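You operate a simulated robot arm through the tools that you are given. There is no shell and no other tool. Be economical: measure what you need, move in short steps, check, and stop when the job is done.

You are at the controls of a simulated two-armed robot. One attempt, no reset.

JOB
Shut the pull-out board. Fetch the soft wooden brush and set it on the yellow saucer. Put one of the wooden markers from the top of the potting stand on the oak sill over the radiator. Fetch the pink cup and set it on the shoe shelf. Any order will do. Set down upright: wooden marker, pink cup. The pull-out board goes toward x +0.9, y +0.3, z +0.0 (a direction in the base frame), to its stop.

The check looks at the end state, three seconds after you hand in, the way a careful person would. Anything else that was tipped, shoved, dropped, spilled or broken makes it a failure.

ROBOT AND FRAMES
Two 7-joint arms with two-finger parallel grippers on one trunk, on a base that drives. Base frame: it is fixed to the floor where the robot stands at the start and does not move with it; the origin is under the middle of the robot, x ahead of it, y to its left, z up. Lengths are in cm, angles in rad, forces in N, time in s.
The left shoulder is at the start at [7, 16.3, 92], the right one opposite. With the tool pointing down near the work surface each hand reaches from about 28 to 86 cm from the robot's upright axis, wherever it stands, measured 20 degrees to its own side. Places, roughly: oak sill over the radiator (23x84 cm) [60, 156, 88]; pink cup (11x8x9 cm) [-60, 90, 50]; pull-out board [90, 10, 50]; shoe shelf [-360, -220, 10]; soft wooden brush (4x9x5 cm) [70, 70, 80]; wooden marker [75, 100, 75]; yellow saucer (15x14x2 cm) [90, 60, 80]. Payload 3.43 kg a hand.
The tool frame of a hand sits at the grasp point between the pads (the TCP): z along the fingers, y along the line on which they close. The tips reach 3.4 cm beyond it. The gripper opens to 12.8 cm. The fingers are 2.4 cm wide and 1.2 cm thick; the gripper's body (4.8 by 13 cm) begins 9.6 cm behind the TCP.
Orientation is that of the tool frame in the base frame, as a unit quaternion [x, y, z, w]. With the fingers straight down and closing along the base's y, the tool's x points along the base's -x, its y along +y and its z along -z.

CONTROLS
- The arms move only by the tool send_rows. It takes "left_plan", "right_plan" or both (then of equal length, played together; a hand with none holds still); each is a list of rows, each a list of 3 entries, a list of its own where there are three numbers: the shift along the tool's x, y, z in cm, then the turn, a rotation vector about the tool's x, y, z in rad, then the opening, from 0 (shut) to 1 (fully open). In form: [[[x, y, z], [ax, ay, az], grip], ...]. A call has 1 to 12 rows; each row shifts and turns the commanded pose from where the row before left it, along the tool's axes as they then stand. Rows are played at 5 a second. More than 5 cm and 0.15 rad between two rows, or a gripper value outside its range, and nothing of the call is played. Where a pose cannot be reached the arm comes as near as it can. A force on the tool above 40 N (or 10 N above the force at the start of the call, whichever is more), or a blocked arm, ends the call early, and 0.2 s more pass. The fingers move at their own pace (about 15.3 cm/s each) and stop on an object; they squeeze with about 27 N. The grip force told is the motor's: it shows also when the fingers shut on nothing. Time passes only in rows, and 0.2 s behind the last, so rows that do not move let the fingers close. It gives the time, the measured TCP pose, the force on the tool (base axes), the opening and the grip force at its end, in the units of the frame above (readings bear some noise), with the torque about the TCP (base axes, N m) and any sound that the robot's microphone picked up.
- Cameras (640 x 400 px; columns grow to the right, rows downward): "scene" is now at [9.32, 7.76, 115.3]; the picture's right is [0.87, -0.49, -0.00], its down [-0.25, -0.45, -0.86] and it looks along [0.42, 0.75, -0.51] (base axes); focal length 214 px, centre (320, 200). "left" rides on the left gripper at [7.6, 1.1, -16] in its tool frame; the picture's right is [-0.15, 0.99, 0.00], its down [-0.88, -0.13, -0.46] and it looks along [-0.45, -0.07, 0.89] (tool axes); focal length 234 px, centre (320, 200). "right" rides on the right gripper at [7.6, -1.1, -16] in its tool frame; the picture's right is [0.15, 0.99, 0.00], its down [-0.88, 0.13, -0.46] and it looks along [-0.45, 0.07, 0.89] (tool axes); focal length 234 px, centre (320, 200).
- grab_frame(camera): a new picture of that camera. It takes no simulated time.
- raise_lower(by): slides the trunk up (or, below 0, down) by that many cm; the arms and the scene camera ride with it, the base frame stays. It gives what a move gives, with no picture.
- steer(legs): drives the robot by 1 to 6 legs, each [ahead, left, turn to the left] in cm, cm and rad, along the robot's own axes; the way and the turn of a leg run together, so that a leg with both is an arc; at most 150 cm and 3.142 rad a leg. The arms and the cameras ride along, it lands a little off, and it stops where it bumps. It gives what a move gives.
- turn_head(pan, tilt): turns the head with the scene camera to pan (to the left, within 1.501 rad either way) and tilt (down, from -0.506 to 1.204), counted from straight ahead of the robot. It gives what a move gives.
- probe_pixels(camera, pixels): for up to 12 pixels [column, row] of the newest picture of that camera ("zoom" is the newest enlarged one), the place [x, y, z] in the base frame of the surface seen there, good to about 0.3 cm. It takes no simulated time.
- inspect(camera, box): a new picture of the part [left, top, right, bottom] of that camera's present view, enlarged. It takes no simulated time.
- finish_job(): hands the job in; it is judged then, once.

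Go step by step. Measure first, check grasps and placings, and put right what went wrong. The budget is 110 turns and 108 pictures, counting those below and the enlarged ones. Unless the task says otherwise, let go and move clear before handing in.

The tools are called after "Request:" as name(argument=value, ...) on one line, values as JSON. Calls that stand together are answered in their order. send_rows: Moves the arms, as the interface text tells. Its arguments: {"type":"object","properties":{"left_plan":{"type":"array","items":{"type":"array"}},"right_plan":{"type":"array","items":{"type":"array"}}},"required":[]} The other tools are called the same way: raise_lower (by) slides the trunk up or down; steer (legs) drives the base; turn_head (pan, tilt) turns the head that bears the scene camera; grab_frame (camera) takes a picture; probe_pixels (camera, pixels) gives the place of the surface under pixels of a picture; inspect (camera, box) takes an enlarged picture of a part of a camera's view; finish_job () hands the job in.

At the start:

```text
t: 0.0
left_eef_pos: [38.56, 46.2, 110.92]
left_tool_rot: [0.0, 1.0, 0.0, 0.0]
left_ft_force: [0.0, -0.1, 0.0]
left_wrist_torque: [0.01, 0.02, -0.03]
left_finger_gap: 12.79
left_grasp_force: 0.1
right_eef_pos: [57.66, 6.76, 107.69]
right_tool_rot: [0.0, 1.0, 0.0, 0.0]
right_ft_force: [-0.2, -0.8, 0.8]
right_wrist_torque: [0.03, -0.02, 0.01]
right_finger_gap: 12.8
right_grasp_force: 0.1
trunk travel left (down, up): [-40.0, 54.0]
robot x, y, heading: [-0.25, -0.07, 0.0]
head pan, tilt: [1.058, 0.539]
```

scene: 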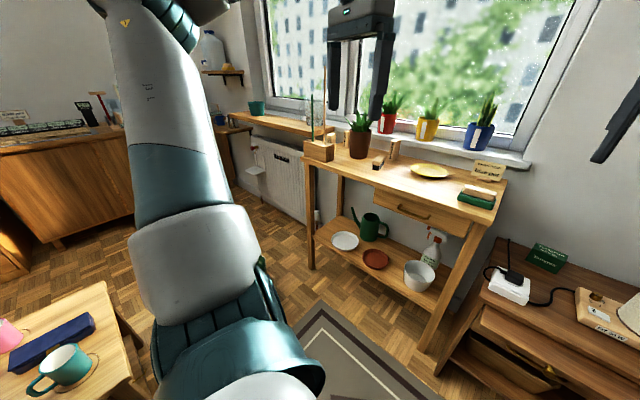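
right: 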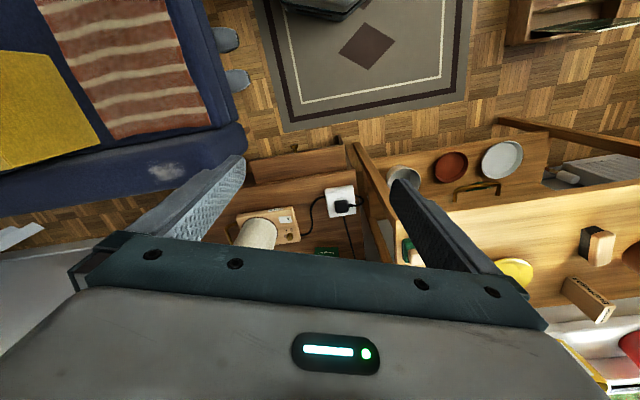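
left: 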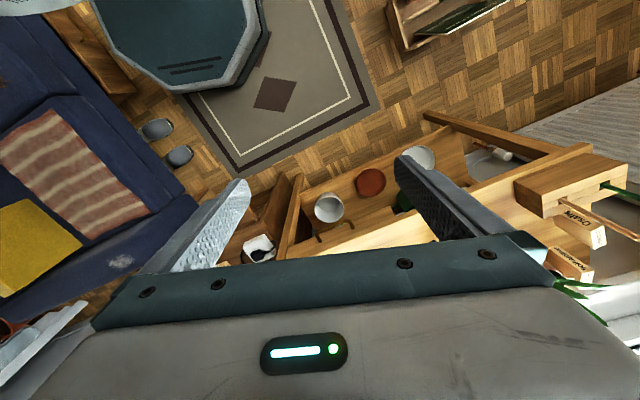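

The scene shows the potting stand (cols 300-510), with the saucer at (430,171), the brush at about (378,162), and a low chest at lower right that probably holds the pull-out board. I'll zoom in on these next.

Request:
inspect(camera="scene", box=[290, 80, 530, 230])

Request:
turn_head(pan=0.1, tilt=0.7)

Request:
grab_frame(camera="scene")

```text
2.67 times, centred on (410, 155) of scene
```

zoom: 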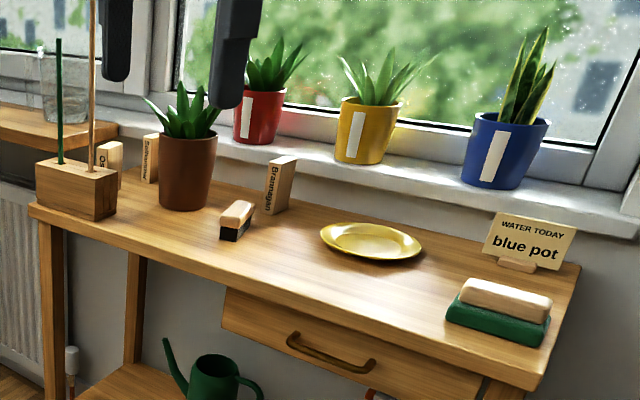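

```text
t: 1.2
left_eef_pos: [38.58, 46.16, 111.08]
left_tool_rot: [0.0, 1.0, 0.0, 0.0]
left_ft_force: [0.3, 0.3, -0.1]
left_wrist_torque: [0.02, -0.01, 0.02]
left_finger_gap: 12.8
left_grasp_force: 0.0
right_eef_pos: [57.73, 6.61, 107.82]
right_tool_rot: [-0.001, 1.0, 0.0, 0.0]
right_ft_force: [0.0, 0.1, -0.4]
right_wrist_torque: [-0.01, 0.03, 0.03]
right_finger_gap: 12.79
right_grasp_force: 0.0
trunk travel left (down, up): [-40.0, 54.0]
robot x, y, heading: [0.38, -0.04, 0.002]
head pan, tilt: [0.099, 0.7]
```

```text
103 pictures are left
```

scene: 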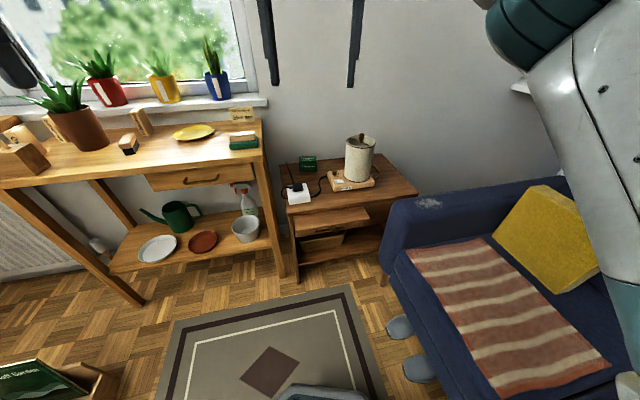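

The pull-out board is sticking out of the side table at about (332,222). I'll measure it along with the items on the stand.

Request:
inspect(camera="scene", box=[260, 130, 440, 280])

Request:
probe_pixels(camera="scene", pixels=[[128, 138], [128, 150], [194, 132], [243, 137], [243, 146], [140, 118], [299, 236], [368, 221], [330, 225], [298, 205], [395, 183], [240, 128]])

Request:
inspect(camera="scene", box=[0, 70, 280, 245])

```text
2.67 times, centred on (350, 205) of scene
```

zoom: 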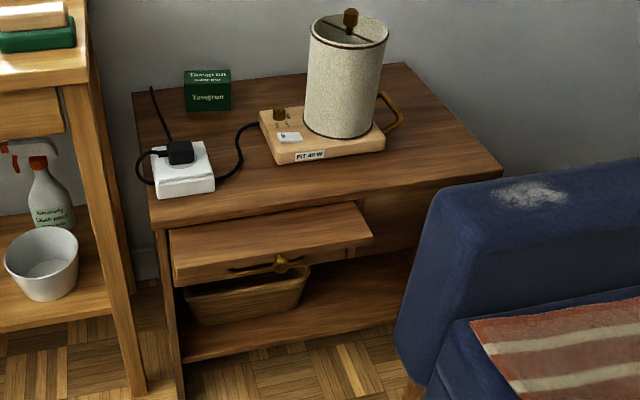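

```text
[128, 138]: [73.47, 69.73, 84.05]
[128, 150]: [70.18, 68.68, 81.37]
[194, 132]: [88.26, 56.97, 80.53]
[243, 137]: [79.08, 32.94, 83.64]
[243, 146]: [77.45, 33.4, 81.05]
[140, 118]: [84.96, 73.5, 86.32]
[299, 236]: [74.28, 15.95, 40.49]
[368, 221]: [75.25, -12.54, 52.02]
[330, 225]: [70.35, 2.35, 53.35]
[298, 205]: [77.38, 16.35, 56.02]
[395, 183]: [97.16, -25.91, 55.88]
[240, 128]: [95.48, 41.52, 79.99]
```

```text
2.29 times, centred on (140, 158) of scene
```

zoom: 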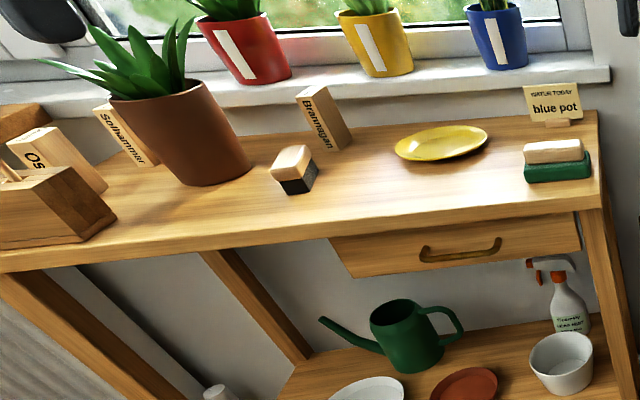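

The brush with dark bristles at about (72,69) matches the listed place, and three wooden markers are on the stand. I'll measure the board corners and the sofa before lowering the trunk.

Request:
inspect(camera="scene", box=[260, 130, 440, 280])

Request:
probe_pixels(camera="zoom", pixels=[[176, 262], [176, 280], [368, 236], [280, 250], [283, 262], [235, 272], [345, 248], [356, 203], [410, 188], [450, 200], [250, 215], [210, 265]])

Request:
probe_pixels(camera="scene", pixels=[[400, 215], [430, 205], [480, 215], [540, 215], [415, 255], [620, 330], [395, 240]])

```text
2.67 times, centred on (350, 205) of scene
```

zoom: 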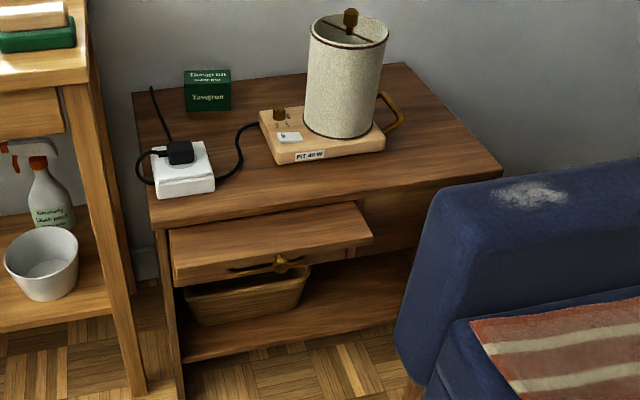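

```text
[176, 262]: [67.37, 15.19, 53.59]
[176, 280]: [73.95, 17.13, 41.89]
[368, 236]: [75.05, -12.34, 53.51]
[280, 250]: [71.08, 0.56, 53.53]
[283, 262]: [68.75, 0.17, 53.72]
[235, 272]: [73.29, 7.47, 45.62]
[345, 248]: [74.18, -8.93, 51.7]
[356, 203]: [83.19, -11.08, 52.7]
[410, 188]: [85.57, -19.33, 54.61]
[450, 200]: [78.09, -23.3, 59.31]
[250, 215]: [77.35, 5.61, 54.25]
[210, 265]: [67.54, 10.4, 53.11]
```

```text
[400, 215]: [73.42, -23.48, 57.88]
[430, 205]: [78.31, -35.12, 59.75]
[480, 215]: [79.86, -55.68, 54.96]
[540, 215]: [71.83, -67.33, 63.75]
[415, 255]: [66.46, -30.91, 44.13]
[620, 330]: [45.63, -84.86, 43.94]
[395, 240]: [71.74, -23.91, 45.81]
```

The board front runs from (67.4,15.2) to (75.0,-12.3) at z≈52.5, so it closes along about (0.963,0.27). I'll close the right gripper, turn that hand to point along the closing direction, and then lower the trunk.

Request:
send_rows(right_plan=[[[0, 0, 0], [0, -0.143, 0], 0], [[0, 0, 0], [0, -0.143, 0], 0], [[0, 0, 0], [0, -0.143, 0], 0], [[0, 0, 0], [0, -0.143, 0], 0], [[0, 0, 0], [0, -0.143, 0], 0], [[0, 0, 0], [0, -0.143, 0], 0], [[0, 0, 0], [0, -0.143, 0], 0], [[0, 0, 0], [0, -0.143, 0], 0], [[0, 0, 0], [0, -0.143, 0], 0], [[0, 0, 0], [0, -0.143, 0], 0], [[0, 0, 0], [0, -0.1408, 0], 0]])

Request:
send_rows(right_plan=[[[0, 0, 0], [-0.136, 0, 0], 0], [[0, 0, 0], [-0.136, 0, 0], 0]])

Request:
raise_lower(by=-36)

Request:
grab_frame(camera="scene")

```text
t: 3.6
left_eef_pos: [38.51, 46.17, 110.99]
left_tool_rot: [-0.001, 1.0, 0.0, 0.001]
left_ft_force: [0.1, -0.3, -1.1]
left_wrist_torque: [0.03, 0.02, -0.03]
left_finger_gap: 12.84
left_grasp_force: 0.1
right_eef_pos: [57.75, 6.71, 107.66]
right_tool_rot: [-0.001, 0.707, 0.0, 0.707]
right_ft_force: [0.3, 0.1, -0.1]
right_wrist_torque: [0.03, -0.02, -0.04]
right_finger_gap: 0.0
right_grasp_force: 27.4
trunk travel left (down, up): [-40.0, 54.0]
robot x, y, heading: [0.26, 0.06, 0.0]
head pan, tilt: [0.099, 0.7]
```

```text
t: 4.2
left_eef_pos: [38.53, 46.16, 111.02]
left_tool_rot: [-0.002, 1.0, 0.001, 0.0]
left_ft_force: [0.0, -0.4, 0.3]
left_wrist_torque: [0.04, -0.03, 0.01]
left_finger_gap: 12.79
left_grasp_force: 0.1
right_eef_pos: [57.85, 6.65, 107.77]
right_tool_rot: [-0.096, 0.701, 0.097, 0.7]
right_ft_force: [0.4, -0.5, -0.2]
right_wrist_torque: [-0.01, 0.0, 0.01]
right_finger_gap: 0.0
right_grasp_force: 27.1
trunk travel left (down, up): [-40.0, 54.0]
robot x, y, heading: [0.13, -0.15, -0.001]
head pan, tilt: [0.099, 0.7]
```

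```text
t: 7.7
left_eef_pos: [38.55, 46.17, 74.96]
left_tool_rot: [-0.001, 1.0, 0.001, 0.0]
left_ft_force: [0.7, 0.7, -0.3]
left_wrist_torque: [-0.01, -0.01, -0.03]
left_finger_gap: 12.79
left_grasp_force: 0.0
right_eef_pos: [57.76, 6.78, 71.74]
right_tool_rot: [-0.095, 0.701, 0.095, 0.701]
right_ft_force: [0.1, 0.4, 0.7]
right_wrist_torque: [-0.03, -0.02, -0.02]
right_finger_gap: 0.0
right_grasp_force: 27.3
trunk travel left (down, up): [-4.0, 90.0]
robot x, y, heading: [0.64, 0.04, 0.001]
head pan, tilt: [0.099, 0.7]
```

```text
99 pictures are left
```

scene: 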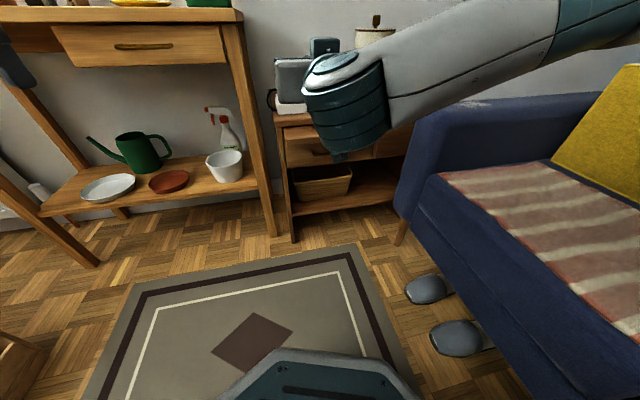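

The hand now points along the closing direction at z 71.7 and the forearm is clear of the sofa. I'll bring it down to board height.

Request:
send_rows(right_plan=[[[4, 0, 0], [0, 0, 0], 0], [[4, 0, 0], [0, 0, 0], 0], [[4, 0, 0], [0, 0, 0], 0], [[4, 0, 0], [0, 0, 0], 0], [[3.6, 0.7, 0], [0, 0, 0], 0]])

Request:
grab_frame(camera="right")

Request:
grab_frame(camera="scene")

```text
t: 8.9
left_eef_pos: [38.6, 46.17, 74.83]
left_tool_rot: [-0.002, 1.0, 0.0, 0.001]
left_ft_force: [-0.3, -0.1, 0.1]
left_wrist_torque: [0.03, 0.02, 0.02]
left_finger_gap: 12.78
left_grasp_force: 0.1
right_eef_pos: [57.52, 7.63, 51.87]
right_tool_rot: [-0.095, 0.701, 0.095, 0.701]
right_ft_force: [0.0, 0.0, -0.4]
right_wrist_torque: [-0.01, 0.0, -0.02]
right_finger_gap: 0.0
right_grasp_force: 26.5
trunk travel left (down, up): [-4.0, 90.0]
robot x, y, heading: [-0.08, -0.02, 0.001]
head pan, tilt: [0.099, 0.7]
```

```text
98 pictures are left
```

right: 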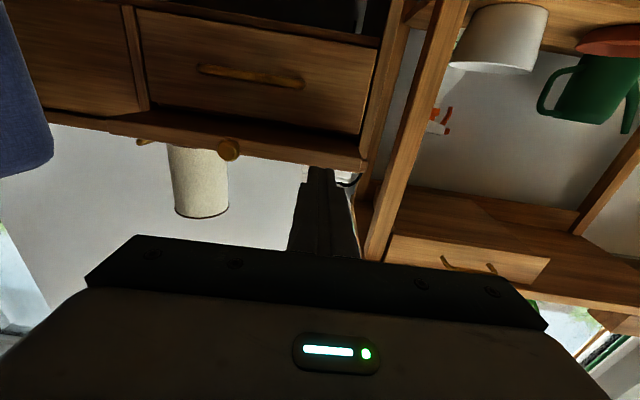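

```text
97 pictures are left
```

scene: 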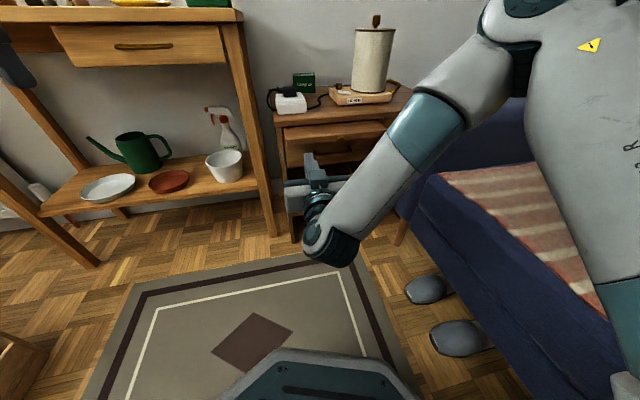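

Upside down, the hand camera shows the thin board with a knob at (229,148) and a separate closed drawer below it. I'll measure the board's front face more closely.

Request:
inspect(camera="right", box=[80, 90, 400, 230])

Request:
probe_pixels(camera="right", pixels=[[340, 163], [340, 158], [300, 152], [300, 158], [340, 148], [229, 148], [360, 166], [260, 150], [150, 137], [260, 90]])

```text
2.00 times, centred on (240, 160) of right
```

zoom: 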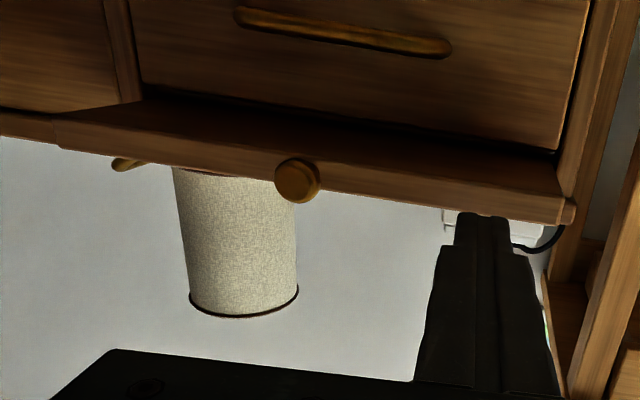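

```text
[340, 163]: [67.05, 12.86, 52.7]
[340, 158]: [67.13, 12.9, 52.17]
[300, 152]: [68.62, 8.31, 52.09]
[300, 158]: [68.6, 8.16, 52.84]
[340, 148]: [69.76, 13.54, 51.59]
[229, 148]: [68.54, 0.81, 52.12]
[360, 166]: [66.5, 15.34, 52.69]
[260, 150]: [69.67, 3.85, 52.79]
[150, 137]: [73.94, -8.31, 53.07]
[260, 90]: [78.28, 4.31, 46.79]
```

The board front spans z 51.7–53.5, with the knob at y≈0.6. I'll shift sideways to meet it at y≈6 and advance, letting contact stop the move.

Request:
send_rows(right_plan=[[[-0.35, -2.2, 0], [0, 0, 0], 0], [[-0.3, -2.2, 0], [0, 0, 0], 0], [[0, 0, 2], [0, 0, 0], 0], [[0, 0, 2], [0, 0, 0], 0], [[0, 0, 1.5], [0, 0, 0], 0], [[0, 0, 1], [0, 0, 0], 0], [[0, 0, 1], [0, 0, 0], 0], [[0, 0, 1], [0, 0, 0], 0], [[0, 0, 1], [0, 0, 0], 0], [[0, 0, 1], [0, 0, 0], 0]])

Request:
grab_frame(camera="scene")

```text
t: 11.1
left_eef_pos: [38.45, 46.21, 75.03]
left_tool_rot: [0.0, 1.0, -0.001, 0.0]
left_ft_force: [0.4, 0.5, 1.0]
left_wrist_torque: [0.03, -0.08, 0.02]
left_finger_gap: 12.78
left_grasp_force: 0.0
right_eef_pos: [68.31, 6.73, 53.06]
right_tool_rot: [-0.093, 0.703, 0.092, 0.699]
right_ft_force: [-0.3, -1.3, -0.6]
right_wrist_torque: [0.04, -0.03, -0.03]
right_finger_gap: 0.01
right_grasp_force: 27.0
right hand out of reach, approached as far as the arm can: row 7, 9
trunk travel left (down, up): [-4.0, 90.0]
robot x, y, heading: [-0.28, 0.06, 0.001]
head pan, tilt: [0.099, 0.7]
```

```text
95 pictures are left
```

scene: 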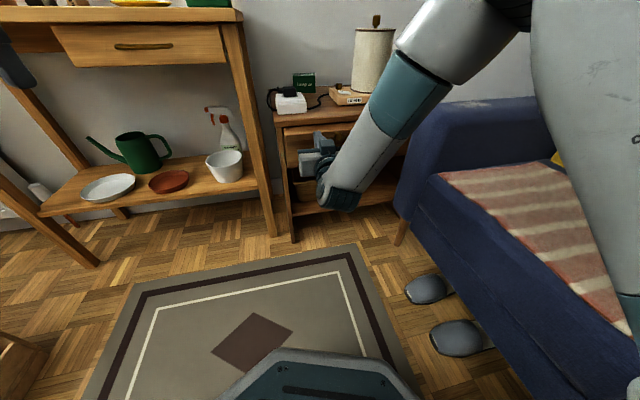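

The arm is near the end of its reach and has pushed the board only a few cm. I'll retract the hand, drive the base forward and push again.

Request:
send_rows(right_plan=[[[0, 0, -4], [0, 0, 0], 0], [[0, 0, -4], [0, 0, 0], 0], [[0, 0, -3], [0, 0, 0], 0]])

Request:
steer(legs=[[10, 0, 0]])

Request:
grab_frame(camera="right")

```text
t: 11.9
left_eef_pos: [38.51, 46.23, 74.83]
left_tool_rot: [-0.001, 1.0, 0.001, 0.0]
left_ft_force: [-0.1, 0.0, -0.2]
left_wrist_torque: [0.01, 0.01, -0.05]
left_finger_gap: 12.81
left_grasp_force: 0.0
right_eef_pos: [58.09, 3.7, 52.96]
right_tool_rot: [-0.096, 0.7, 0.096, 0.701]
right_ft_force: [-0.1, 0.2, 0.0]
right_wrist_torque: [-0.01, -0.01, -0.03]
right_finger_gap: 0.0
right_grasp_force: 27.0
trunk travel left (down, up): [-4.0, 90.0]
robot x, y, heading: [0.18, 0.31, 0.001]
head pan, tilt: [0.099, 0.7]
```

```text
t: 13.1
left_eef_pos: [48.54, 46.2, 74.91]
left_tool_rot: [0.0, 1.0, 0.0, -0.001]
left_ft_force: [-0.4, -0.2, 0.2]
left_wrist_torque: [0.0, -0.03, -0.01]
left_finger_gap: 12.82
left_grasp_force: 0.0
right_eef_pos: [68.06, 3.49, 53.02]
right_tool_rot: [-0.095, 0.701, 0.095, 0.7]
right_ft_force: [-1.0, -0.4, 1.0]
right_wrist_torque: [0.01, 0.01, 0.01]
right_finger_gap: 0.01
right_grasp_force: 27.4
trunk travel left (down, up): [-4.0, 90.0]
robot x, y, heading: [10.12, 0.04, -0.002]
head pan, tilt: [0.099, 0.7]
```

```text
94 pictures are left
```

right: 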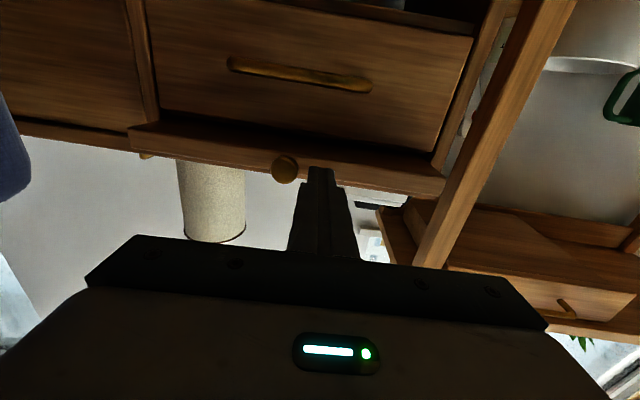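

The fingertips are just beside the knob. I'll lower slightly, shift left and push on toward the stop.

Request:
send_rows(right_plan=[[[0.7, 1.5, 0], [0, 0, 0], 0], [[0, 0, 2], [0, 0, 0], 0], [[0, 0, 1], [0, 0, 0], 0], [[0, 0, 1], [0, 0, 0], 0], [[0, 0, 1], [0, 0, 0], 0], [[0, 0, 1], [0, 0, 0], 0], [[0, 0, 1], [0, 0, 0], 0], [[0, 0, 1], [0, 0, 0], 0], [[0, 0, 1], [0, 0, 0], 0], [[0, 0, 1], [0, 0, 0], 0], [[0, 0, 1], [0, 0, 0], 0]])

Request:
grab_frame(camera="right")

```text
t: 14.8
left_eef_pos: [48.44, 46.04, 75.07]
left_tool_rot: [0.001, 1.0, 0.0, 0.0]
left_ft_force: [0.4, -0.3, -0.3]
left_wrist_torque: [-0.01, 0.0, -0.01]
left_finger_gap: 12.81
left_grasp_force: 0.1
right_eef_pos: [74.05, 6.87, 52.21]
right_tool_rot: [-0.097, 0.701, 0.096, 0.7]
right_ft_force: [-16.1, -5.6, 5.6]
right_wrist_torque: [0.12, -0.21, 0.08]
right_finger_gap: 0.0
right_grasp_force: 27.1
trunk travel left (down, up): [-4.0, 90.0]
robot x, y, heading: [9.7, 0.24, -0.002]
head pan, tilt: [0.099, 0.7]
stopped in row 8 (right hand): the force on the tool passed its limit (the readings are from after the stop); the commanded pose is now the measured one
```

```text
93 pictures are left
```

right: 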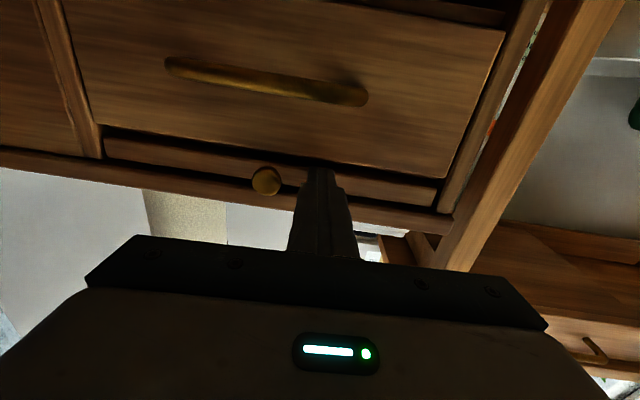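

The force limit tripped with the board looking almost flush. I'll compare its face with the cabinet front and push once more.

Request:
probe_pixels(camera="right", pixels=[[390, 190], [420, 195], [200, 162], [240, 168], [390, 210], [425, 218], [445, 200], [90, 150], [350, 140], [150, 150]])

Request:
send_rows(right_plan=[[[0, 0, 0.5], [0, 0, 0], 0], [[0, 0, 0.5], [0, 0, 0], 0], [[0, 0, 0.5], [0, 0, 0], 0], [[0, 0, 0.5], [0, 0, 0], 0], [[0, 0, 0.5], [0, 0, 0], 0], [[0, 0, 0.5], [0, 0, 0], 0]])

```text
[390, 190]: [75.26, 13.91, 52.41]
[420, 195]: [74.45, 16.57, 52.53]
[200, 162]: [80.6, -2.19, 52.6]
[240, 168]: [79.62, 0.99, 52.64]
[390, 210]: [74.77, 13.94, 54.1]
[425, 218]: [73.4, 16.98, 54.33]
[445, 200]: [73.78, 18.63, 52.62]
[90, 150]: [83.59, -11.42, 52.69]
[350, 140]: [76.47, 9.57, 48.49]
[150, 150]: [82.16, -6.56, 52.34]
```

```text
t: 15.1
left_eef_pos: [48.31, 46.01, 74.98]
left_tool_rot: [0.001, 1.0, 0.0, 0.002]
left_ft_force: [-0.2, 0.6, 0.8]
left_wrist_torque: [-0.02, -0.02, -0.01]
left_finger_gap: 12.82
left_grasp_force: 0.0
right_eef_pos: [73.87, 6.73, 52.3]
right_tool_rot: [-0.098, 0.701, 0.096, 0.699]
right_ft_force: [-17.2, -6.3, 6.7]
right_wrist_torque: [0.13, -0.29, 0.13]
right_finger_gap: 0.0
right_grasp_force: 27.4
trunk travel left (down, up): [-4.0, 90.0]
robot x, y, heading: [10.03, 0.06, 0.001]
head pan, tilt: [0.099, 0.7]
stopped in row 1 (right hand): the force on the tool passed its limit (the readings are from after the stop); the commanded pose is now the measured one
```

The board is flush with the drawer front and legs and stopped hard, so it is shut. I'll retract, turn the right hand down again and raise the trunk.

Request:
send_rows(right_plan=[[[0, 0, -4], [0, 0, 0], 0], [[0, 0, -5], [0, 0, 0], 0], [[0, 0, -5], [0, 0, 0], 0], [[0, 0, -5], [0, 0, 0], 0], [[0, 0, -3], [0, 0, 0], 0]])

Request:
raise_lower(by=56)

Request:
send_rows(right_plan=[[[0, 0, 0], [0.136, 0, 0], 0.5], [[0, 0, 0], [0.136, 0, 0], 0.5], [[0, 0, 0], [0, 0.14, 0], 0.5], [[0, 0, 0], [0, 0.14, 0], 0.5], [[0, 0, 0], [0, 0.14, 0], 0.5], [[0, 0, 0], [0, 0.14, 0], 0.5], [[0, 0, 0], [0, 0.14, 0], 0.5], [[0, 0, 0], [0, 0.14, 0], 0.5], [[0, 0, 0], [0, 0.14, 0], 0.5], [[0, 0, 0], [0, 0.14, 0], 0.5], [[0, 0, 0], [0, 0.14, 0], 0.5], [[0, 0, 0], [0, 0.15, 0], 0.5]])

Request:
turn_head(pan=0.65, tilt=0.75)

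Request:
grab_frame(camera="scene")

```text
t: 16.3
left_eef_pos: [48.43, 46.0, 75.04]
left_tool_rot: [0.001, 1.0, 0.0, 0.0]
left_ft_force: [-0.8, 0.8, -0.1]
left_wrist_torque: [0.01, 0.01, 0.05]
left_finger_gap: 12.78
left_grasp_force: 0.0
right_eef_pos: [58.24, 6.9, 51.15]
right_tool_rot: [-0.096, 0.703, 0.094, 0.698]
right_ft_force: [-0.1, -0.1, -0.6]
right_wrist_torque: [0.01, 0.01, 0.0]
right_finger_gap: 0.03
right_grasp_force: 27.0
right hand out of reach, approached as far as the arm can: row 3, 4, 5
trunk travel left (down, up): [-4.0, 90.0]
robot x, y, heading: [9.67, 0.12, -0.003]
head pan, tilt: [0.099, 0.7]
```

```text
refused: 56 is not a number from -40 to 40
```

```text
t: 18.9
left_eef_pos: [48.51, 46.06, 74.92]
left_tool_rot: [0.001, 1.0, 0.0, -0.001]
left_ft_force: [-0.3, -0.7, 0.1]
left_wrist_torque: [0.01, -0.02, -0.05]
left_finger_gap: 12.81
left_grasp_force: 0.1
right_eef_pos: [58.18, 7.05, 51.08]
right_tool_rot: [-0.001, 0.997, -0.002, 0.076]
right_ft_force: [-1.0, 0.7, 0.6]
right_wrist_torque: [0.05, -0.04, -0.01]
right_finger_gap: 6.41
right_grasp_force: 0.1
trunk travel left (down, up): [-4.0, 90.0]
robot x, y, heading: [9.71, -0.19, -0.004]
head pan, tilt: [0.099, 0.7]
```

```text
t: 19.9
left_eef_pos: [48.51, 46.09, 74.86]
left_tool_rot: [0.001, 1.0, 0.0, -0.001]
left_ft_force: [-0.5, -0.4, -0.4]
left_wrist_torque: [0.01, -0.01, 0.03]
left_finger_gap: 12.8
left_grasp_force: 0.1
right_eef_pos: [58.01, 7.1, 50.95]
right_tool_rot: [-0.001, 0.997, -0.002, 0.078]
right_ft_force: [-0.1, -0.3, 0.3]
right_wrist_torque: [0.01, -0.03, 0.01]
right_finger_gap: 6.41
right_grasp_force: 0.1
trunk travel left (down, up): [-4.0, 90.0]
robot x, y, heading: [10.08, -0.01, -0.001]
head pan, tilt: [0.649, 0.75]
```

```text
92 pictures are left
```

scene: 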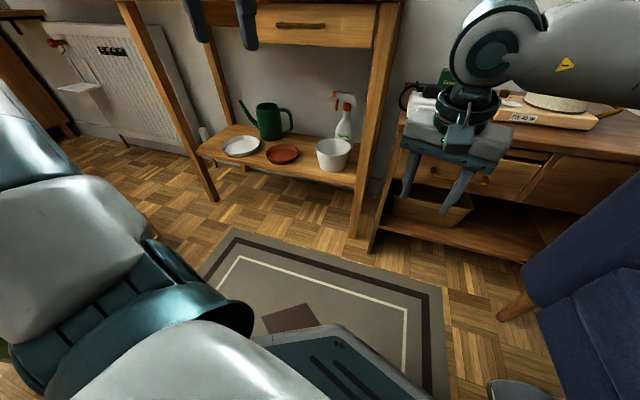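

The 56 cm raise was refused because the limit is 40 per call, but nothing was touched. I'll raise in two steps and look over the stand again.

Request:
raise_lower(by=40)

Request:
raise_lower(by=12)

Request:
grab_frame(camera="scene")

Request:
grab_frame(camera="left")

```text
t: 23.7
left_eef_pos: [48.63, 46.11, 115.05]
left_tool_rot: [0.001, 1.0, 0.0, 0.0]
left_ft_force: [0.2, -0.1, -0.3]
left_wrist_torque: [-0.02, -0.03, -0.02]
left_finger_gap: 12.81
left_grasp_force: 0.0
right_eef_pos: [58.15, 7.04, 90.88]
right_tool_rot: [-0.002, 0.997, -0.002, 0.078]
right_ft_force: [0.7, 0.6, 0.5]
right_wrist_torque: [0.02, 0.01, 0.0]
right_finger_gap: 6.38
right_grasp_force: 0.0
trunk travel left (down, up): [-44.0, 50.0]
robot x, y, heading: [9.71, 0.12, -0.009]
head pan, tilt: [0.649, 0.75]
```

```text
t: 25.2
left_eef_pos: [48.6, 45.96, 126.9]
left_tool_rot: [0.001, 1.0, 0.0, 0.0]
left_ft_force: [-0.7, 0.9, 0.6]
left_wrist_torque: [-0.08, 0.0, 0.05]
left_finger_gap: 12.77
left_grasp_force: 0.1
right_eef_pos: [58.19, 7.05, 102.88]
right_tool_rot: [-0.002, 0.997, -0.001, 0.078]
right_ft_force: [-1.1, 0.7, -1.3]
right_wrist_torque: [-0.01, 0.02, 0.03]
right_finger_gap: 6.42
right_grasp_force: 0.0
trunk travel left (down, up): [-56.0, 38.0]
robot x, y, heading: [9.65, 0.37, -0.002]
head pan, tilt: [0.649, 0.75]
```

```text
91 pictures are left
```

scene: 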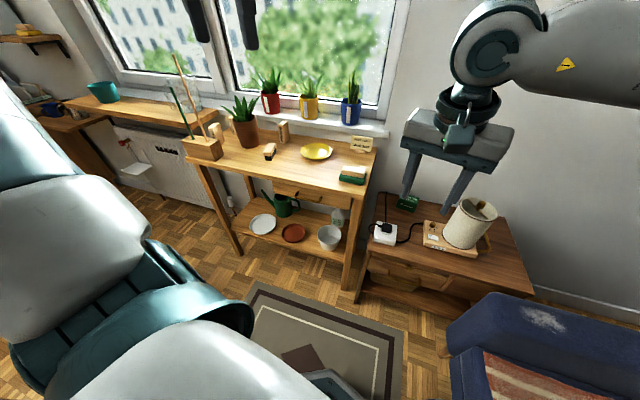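

```text
90 pictures are left
```

left: 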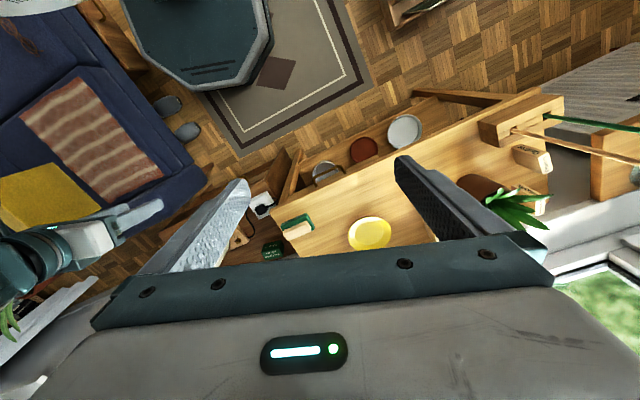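

Request:
inspect(camera="scene", box=[180, 90, 400, 215])

Request:
probe_pixels(camera="zoom", pixels=[[240, 185], [263, 175], [262, 197], [276, 185], [395, 178], [365, 165], [425, 165], [296, 92], [303, 100], [290, 135], [110, 110], [565, 195]])

Request:
probe_pixels(camera="scene", pixels=[[185, 157], [365, 191], [375, 150], [85, 100], [170, 122], [200, 127], [168, 105], [130, 105], [188, 107]])

```text
2.91 times, centred on (290, 152) of scene
```

zoom: 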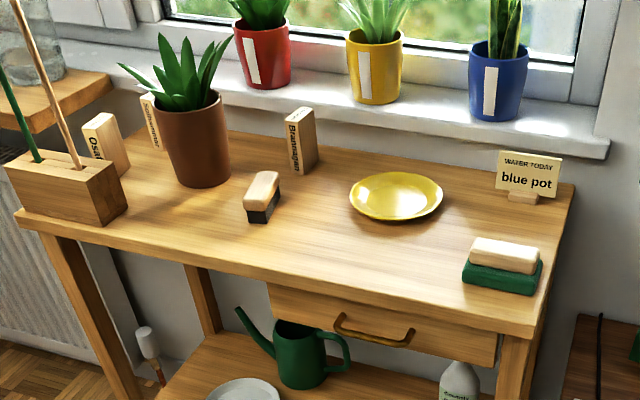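

```text
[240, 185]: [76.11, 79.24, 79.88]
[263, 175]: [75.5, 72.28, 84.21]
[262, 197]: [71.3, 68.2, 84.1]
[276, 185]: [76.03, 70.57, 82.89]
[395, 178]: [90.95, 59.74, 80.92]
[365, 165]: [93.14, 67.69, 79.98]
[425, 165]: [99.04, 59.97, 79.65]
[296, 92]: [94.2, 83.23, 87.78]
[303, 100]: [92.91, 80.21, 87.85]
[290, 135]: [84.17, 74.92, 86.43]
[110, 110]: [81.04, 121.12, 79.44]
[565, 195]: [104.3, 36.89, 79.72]
```

```text
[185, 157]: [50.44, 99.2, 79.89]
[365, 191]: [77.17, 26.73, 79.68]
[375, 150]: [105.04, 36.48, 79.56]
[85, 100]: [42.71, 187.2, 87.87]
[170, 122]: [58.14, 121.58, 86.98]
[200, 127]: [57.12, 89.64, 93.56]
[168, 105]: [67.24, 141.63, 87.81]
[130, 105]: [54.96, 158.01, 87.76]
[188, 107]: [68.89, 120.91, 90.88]
```

The stand's front edge is angled at about 0.35 rad, and the brush lies near (73.5,70.2) with its long axis at about 45°. I'll pull both hands to the right so the left one clears the tall stakes, then drive to (17,45).

Request:
send_rows(left_plan=[[[0, -4.8, 0], [0, 0, 0], 1], [[0, -4.8, 0], [0, 0, 0], 1], [[0, -4.8, 0], [0, 0, 0], 1], [[0, -4.8, 0], [0, 0, 0], 1], [[0, -4.8, 0], [0, 0, 0], 1]], right_plan=[[[2, -4.8, -2], [0, 0, 0], 0.5], [[2, -4.8, -2], [0, 0, 0], 0.5], [[2, -4.8, -2], [0, 0, 0], 0.5], [[2, -4.8, -2], [0, 0, 0], 0.5], [[2, -4.8, 0], [0, 0, 0], 0.5]])

Request:
steer(legs=[[7, 44, 0]])

Request:
turn_head(pan=0.3, tilt=0.85)

Request:
grab_frame(camera="scene")

Request:
grab_frame(camera="left")

```text
refused: row 1 steps farther than a row can; nothing moved
```

```text
t: 27.9
left_eef_pos: [56.27, 90.15, 126.96]
left_tool_rot: [0.004, 1.0, 0.0, 0.0]
left_ft_force: [-0.2, 0.6, -0.1]
left_wrist_torque: [-0.01, -0.01, -0.04]
left_finger_gap: 12.83
left_grasp_force: 0.0
right_eef_pos: [65.67, 51.07, 103.0]
right_tool_rot: [0.001, 0.997, -0.002, 0.078]
right_ft_force: [0.7, 0.3, 0.0]
right_wrist_torque: [0.01, -0.01, -0.02]
right_finger_gap: 6.42
right_grasp_force: 0.0
trunk travel left (down, up): [-56.0, 38.0]
robot x, y, heading: [17.23, 44.38, -0.005]
head pan, tilt: [0.649, 0.75]
```

```text
t: 28.8
left_eef_pos: [56.16, 90.12, 126.85]
left_tool_rot: [0.005, 1.0, 0.001, 0.0]
left_ft_force: [-0.6, 0.7, 0.3]
left_wrist_torque: [0.01, -0.02, -0.01]
left_finger_gap: 12.81
left_grasp_force: 0.0
right_eef_pos: [65.46, 51.07, 102.89]
right_tool_rot: [0.002, 0.997, -0.002, 0.078]
right_ft_force: [0.8, -0.1, 0.5]
right_wrist_torque: [0.0, -0.01, 0.02]
right_finger_gap: 6.43
right_grasp_force: 0.1
trunk travel left (down, up): [-56.0, 38.0]
robot x, y, heading: [17.46, 44.45, -0.011]
head pan, tilt: [0.3, 0.85]
```

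```text
88 pictures are left
```

scene: 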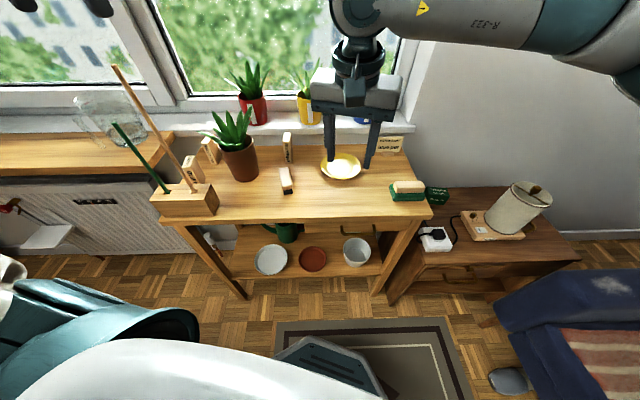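

```text
87 pictures are left
```

left: 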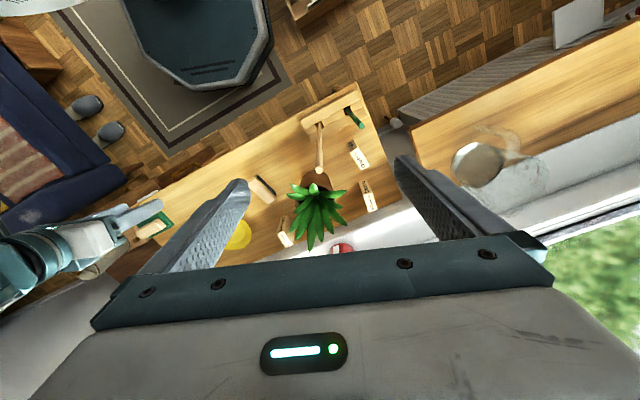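

The drive landed at (17.4,44.4) with no contact, and the stakes still stand. I'll move the right hand away and bring the left hand over the brush, keeping it high.

Request:
send_rows(left_plan=[[[-2.5, -2.9, 0], [0, 0, 0], 1], [[-2.5, -2.9, 0], [0, 0, 0], 1], [[-2.5, -2.9, 0], [0, 0, 0], 1], [[-2.5, -2.9, 0], [0, 0, 0], 1], [[-2.5, -2.9, 0], [0, 0, 0], 1], [[-2.5, -2.9, 0], [0, 0, 0], 1], [[-2.3, -2.6, 0], [0, 0, 0], 1]], right_plan=[[[0, -4.8, 0], [0, 0, 0], 0.5], [[0, -4.8, 0], [0, 0, 0], 0.5], [[0, -4.8, 0], [0, 0, 0], 0.5], [[0, -4.8, 0], [0, 0, 0], 0.5], [[0, -4.8, 0], [0, 0, 0], 0.5], [[0, -4.8, 0], [0, 0, 0], 0.5], [[0, -4.8, 0], [0, 0, 0], 0.5]])

Request:
grab_frame(camera="left")

Request:
inspect(camera="scene", box=[140, 70, 440, 260])

```text
t: 30.4
left_eef_pos: [73.57, 69.82, 127.01]
left_tool_rot: [0.003, 1.0, 0.001, -0.002]
left_ft_force: [0.0, -0.3, 0.1]
left_wrist_torque: [0.04, 0.02, -0.01]
left_finger_gap: 12.84
left_grasp_force: 0.0
right_eef_pos: [65.95, 17.57, 103.04]
right_tool_rot: [0.001, 0.997, -0.001, 0.077]
right_ft_force: [-0.2, -0.2, -0.1]
right_wrist_torque: [0.04, 0.05, -0.04]
right_finger_gap: 6.41
right_grasp_force: 0.1
trunk travel left (down, up): [-56.0, 38.0]
robot x, y, heading: [17.37, 44.01, -0.007]
head pan, tilt: [0.3, 0.85]
```

```text
86 pictures are left
```

left: 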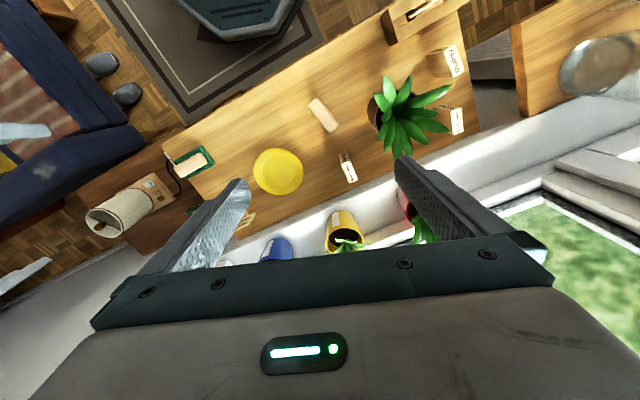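

```text
2.11 times, centred on (290, 165) of scene
```

zoom: 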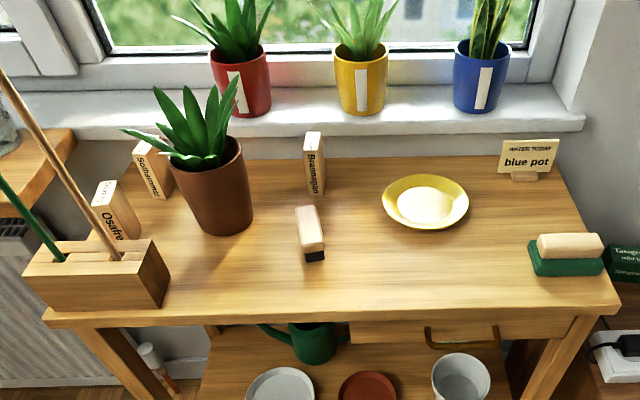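

The hand view now shows the brush at (323,114), the saucer at (278,171) and the isolated "Brannugan" marker at (348,167). I'll zoom in and measure all three.

Request:
inspect(camera="left", box=[240, 80, 400, 200])

Request:
probe_pixels(camera="left", pixels=[[316, 101], [331, 127], [323, 114], [319, 116], [329, 112], [278, 171], [255, 165], [303, 176], [285, 149], [276, 194]])

Request:
probe_pixels(camera="zoom", pixels=[[405, 295], [418, 285], [448, 395], [425, 398], [455, 340], [420, 340], [430, 340], [428, 370], [412, 305]])

```text
3.33 times, centred on (320, 140) of left
```

zoom: 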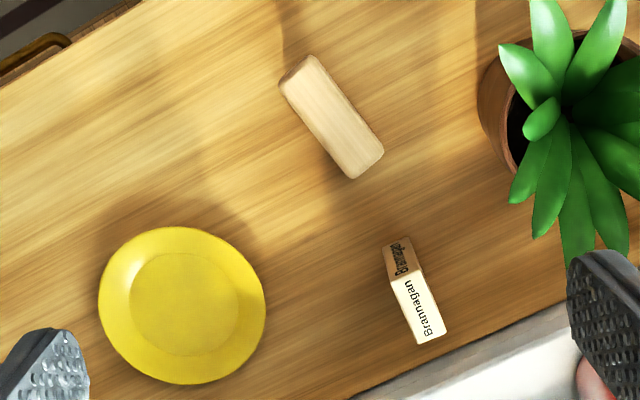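

```text
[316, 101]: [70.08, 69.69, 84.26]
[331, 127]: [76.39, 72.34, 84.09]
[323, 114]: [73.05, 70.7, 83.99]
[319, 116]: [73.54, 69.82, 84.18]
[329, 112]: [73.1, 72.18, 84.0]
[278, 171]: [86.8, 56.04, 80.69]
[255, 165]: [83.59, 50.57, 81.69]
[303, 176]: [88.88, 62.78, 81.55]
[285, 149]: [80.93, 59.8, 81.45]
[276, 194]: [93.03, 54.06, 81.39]
```

```text
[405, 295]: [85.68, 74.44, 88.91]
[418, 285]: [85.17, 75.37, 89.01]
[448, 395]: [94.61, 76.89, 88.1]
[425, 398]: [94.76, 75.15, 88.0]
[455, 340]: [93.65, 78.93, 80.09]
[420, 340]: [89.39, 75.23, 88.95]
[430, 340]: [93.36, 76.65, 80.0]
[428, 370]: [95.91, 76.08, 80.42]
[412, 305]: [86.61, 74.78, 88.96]
```

The brush is centred at (73.0,70.9) with its axis at 0.40 rad and its top at z 84.1, the saucer at (87,56.5), and the marker's top at z 89. I'll yaw the hand and come down over the brush.

Request:
send_rows(left_plan=[[[0.5, 1.1, 0], [0, 0, -0.133], 0.7], [[0, 0, 2], [0, 0, -0.133], 0.7], [[0, 0, 4.5], [0, 0, -0.132], 0.7], [[0, 0, 4.8], [0, 0, 0], 0.7], [[0, 0, 4.8], [0, 0, 0], 0.7], [[0, 0, 4.8], [0, 0, 0], 0.7], [[0, 0, 4.8], [0, 0, 0], 0.7], [[0, 0, 4.8], [0, 0, 0], 0.7], [[0, 0, 4.8], [0, 0, 0], 0.7]])

Request:
grab_frame(camera="left")

Request:
grab_frame(camera="scene")

```text
t: 32.4
left_eef_pos: [72.51, 71.18, 91.2]
left_tool_rot: [-0.194, 0.981, 0.0, -0.001]
left_ft_force: [0.2, 0.7, 0.5]
left_wrist_torque: [0.01, 0.0, -0.02]
left_finger_gap: 8.96
left_grasp_force: 0.1
right_eef_pos: [65.88, 17.9, 103.11]
right_tool_rot: [0.002, 0.997, -0.002, 0.076]
right_ft_force: [0.3, 0.8, 1.1]
right_wrist_torque: [-0.02, 0.02, 0.02]
right_finger_gap: 6.4
right_grasp_force: 0.1
trunk travel left (down, up): [-56.0, 38.0]
robot x, y, heading: [17.34, 44.28, -0.009]
head pan, tilt: [0.3, 0.85]
```

```text
83 pictures are left
```

left: 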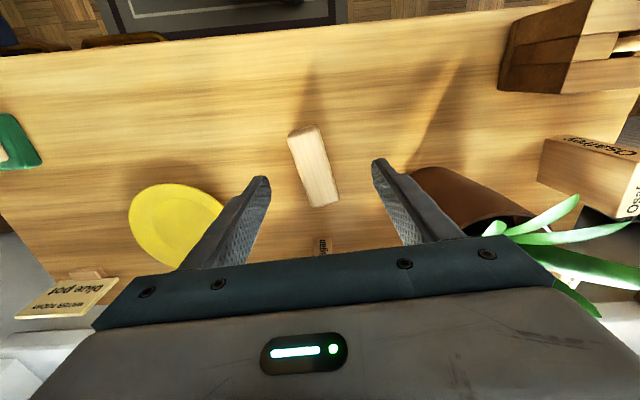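

```text
82 pictures are left
```

scene: 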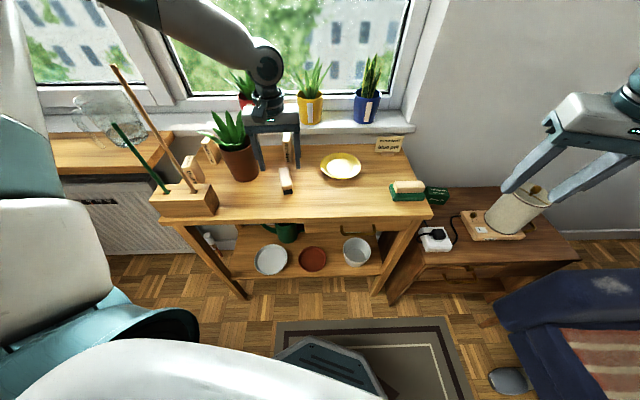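

The fingers straddle the brush at (315,167) and line up with its axis. I'll descend and close.

Request:
send_rows(left_plan=[[[-0.4, -0.2, 3.5], [0, 0, 0], 0.7], [[0, 0, 3.4], [0, 0, 0], 0.7], [[0, 0, 0], [0, 0, 0], 0], [[0, 0, 0], [0, 0, 0], 0], [[0, 0, 0], [0, 0, 0], 0]])

Request:
grab_frame(camera="left")

```text
t: 33.5
left_eef_pos: [73.0, 71.07, 84.5]
left_tool_rot: [-0.194, 0.981, 0.001, 0.0]
left_ft_force: [0.5, 0.0, -0.2]
left_wrist_torque: [0.04, -0.01, 0.02]
left_finger_gap: 3.3
left_grasp_force: 26.7
right_eef_pos: [65.76, 17.74, 103.08]
right_tool_rot: [0.002, 0.997, -0.002, 0.078]
right_ft_force: [0.0, -0.8, 0.1]
right_wrist_torque: [-0.03, 0.02, -0.03]
right_finger_gap: 6.43
right_grasp_force: 0.0
trunk travel left (down, up): [-56.0, 38.0]
robot x, y, heading: [17.03, 44.67, -0.009]
head pan, tilt: [0.3, 0.85]
```

```text
81 pictures are left
```

left: 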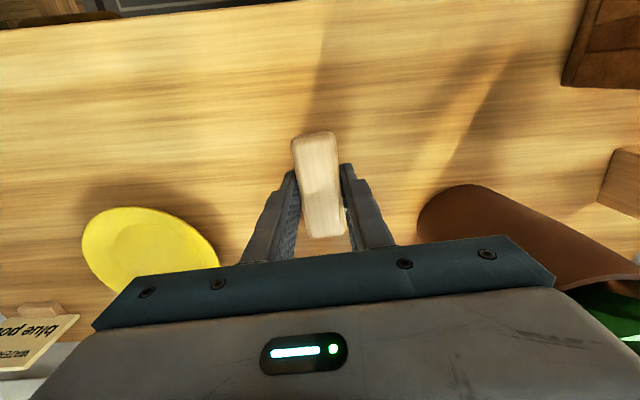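

The brush is gripped (gap 3.3 cm). I'll lift it and carry it over the saucer.

Request:
send_rows(left_plan=[[[0, 0, -4.5], [0, 0, 0], 0], [[0, 0, -4.5], [0, 0, 0], 0], [[-1.5, -4, 0], [0, 0, 0], 0], [[-1.5, -4, 0], [0, 0, 0], 0], [[-1.5, -4, 0], [0, 0, 0], 0], [[-1.5, -4, 0], [0, 0, 0], 0], [[-1.4, -2.8, 0], [0, 0, 0], 0], [[0, 0, 3], [0, 0, 0], 0]])

Request:
grab_frame(camera="left")

Request:
inspect(camera="scene", box=[140, 70, 440, 260])

```text
t: 35.4
left_eef_pos: [80.57, 63.26, 91.19]
left_tool_rot: [-0.194, 0.981, 0.0, 0.002]
left_ft_force: [0.4, -0.3, -1.6]
left_wrist_torque: [0.0, -0.03, 0.0]
left_finger_gap: 3.3
left_grasp_force: 26.6
left hand out of reach, approached as far as the arm can: row 5, 6, 7
right_eef_pos: [65.72, 17.5, 103.28]
right_tool_rot: [0.002, 0.997, -0.001, 0.078]
right_ft_force: [0.0, -0.5, 0.5]
right_wrist_torque: [-0.03, 0.0, -0.02]
right_finger_gap: 6.38
right_grasp_force: 0.1
trunk travel left (down, up): [-56.0, 38.0]
robot x, y, heading: [17.37, 44.23, -0.012]
head pan, tilt: [0.3, 0.85]
```

```text
80 pictures are left
```

left: 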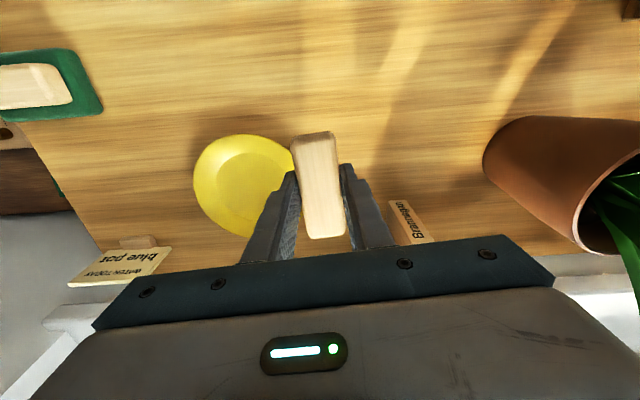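

```text
2.11 times, centred on (290, 165) of scene
```

zoom: 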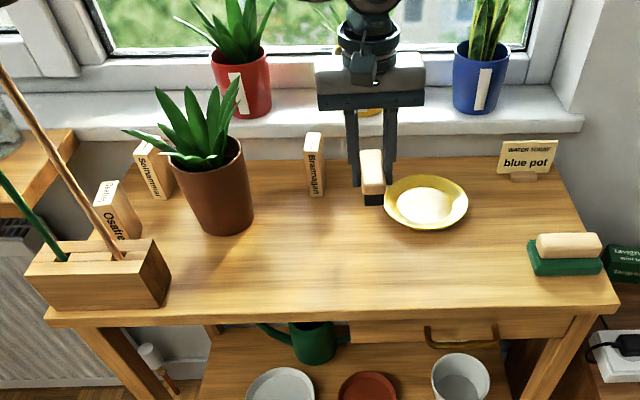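

The arm ran out of reach at (80.6,63.3) with the brush still held above the stand. I'll shift the base by the missing (6.4,-6.8), which carries the hand over the saucer.

Request:
steer(legs=[[6.4, -6.8, 0]])

Request:
send_rows(left_plan=[[[0, 0, 0], [0, 0, 0], 0]])

Request:
grab_frame(camera="left")

```text
t: 36.5
left_eef_pos: [86.96, 56.56, 90.93]
left_tool_rot: [-0.194, 0.981, -0.001, -0.001]
left_ft_force: [0.3, 0.0, -0.6]
left_wrist_torque: [0.02, 0.02, -0.02]
left_finger_gap: 3.3
left_grasp_force: 26.5
right_eef_pos: [72.15, 10.92, 103.14]
right_tool_rot: [0.0, 0.997, -0.002, 0.077]
right_ft_force: [0.7, -0.1, -0.1]
right_wrist_torque: [0.01, 0.02, 0.03]
right_finger_gap: 6.4
right_grasp_force: 0.1
trunk travel left (down, up): [-56.0, 38.0]
robot x, y, heading: [23.69, 37.67, -0.009]
head pan, tilt: [0.3, 0.85]
```

```text
t: 36.9
left_eef_pos: [86.93, 56.7, 91.11]
left_tool_rot: [-0.197, 0.98, -0.001, 0.0]
left_ft_force: [-0.1, 0.7, -1.0]
left_wrist_torque: [0.0, 0.0, 0.01]
left_finger_gap: 3.31
left_grasp_force: 26.9
right_eef_pos: [72.15, 11.07, 103.08]
right_tool_rot: [0.0, 0.997, -0.003, 0.078]
right_ft_force: [0.0, -0.3, 0.2]
right_wrist_torque: [0.0, 0.03, 0.01]
right_finger_gap: 6.41
right_grasp_force: 0.0
trunk travel left (down, up): [-56.0, 38.0]
robot x, y, heading: [23.38, 37.53, -0.001]
head pan, tilt: [0.3, 0.85]
```

```text
78 pictures are left
```

left: 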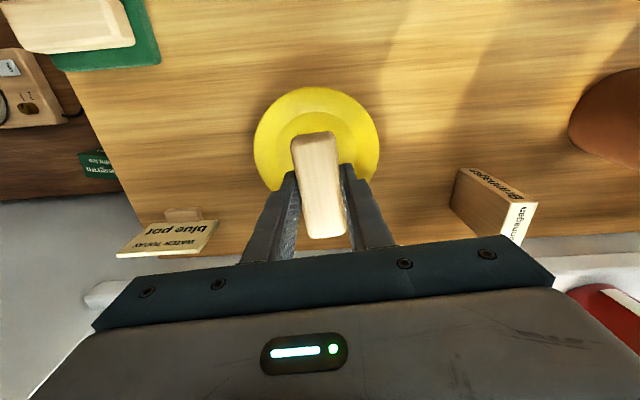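

The brush is centred over the saucer. I'll lower it to just touching, using small final steps.

Request:
send_rows(left_plan=[[[0, 0, 3], [0, 0, 0], 0], [[0, 0, 2], [0, 0, 0], 0], [[0, 0, 0.5], [0, 0, 0], 0], [[0, 0, 0.3], [0, 0, 0], 0], [[0, 0, 0], [0, 0, 0], 0]])

```text
t: 38.1
left_eef_pos: [86.0, 57.79, 85.75]
left_tool_rot: [-0.195, 0.981, -0.002, 0.001]
left_ft_force: [-0.3, -0.2, -0.8]
left_wrist_torque: [-0.01, 0.03, -0.03]
left_finger_gap: 3.31
left_grasp_force: 26.8
left hand out of reach, approached as far as the arm can: row 1, 2
right_eef_pos: [72.13, 10.93, 103.16]
right_tool_rot: [0.0, 0.997, -0.001, 0.077]
right_ft_force: [-0.7, -0.1, 0.4]
right_wrist_torque: [0.01, 0.04, -0.01]
right_finger_gap: 6.42
right_grasp_force: 0.1
trunk travel left (down, up): [-56.0, 38.0]
robot x, y, heading: [23.43, 37.33, -0.008]
head pan, tilt: [0.3, 0.85]
```

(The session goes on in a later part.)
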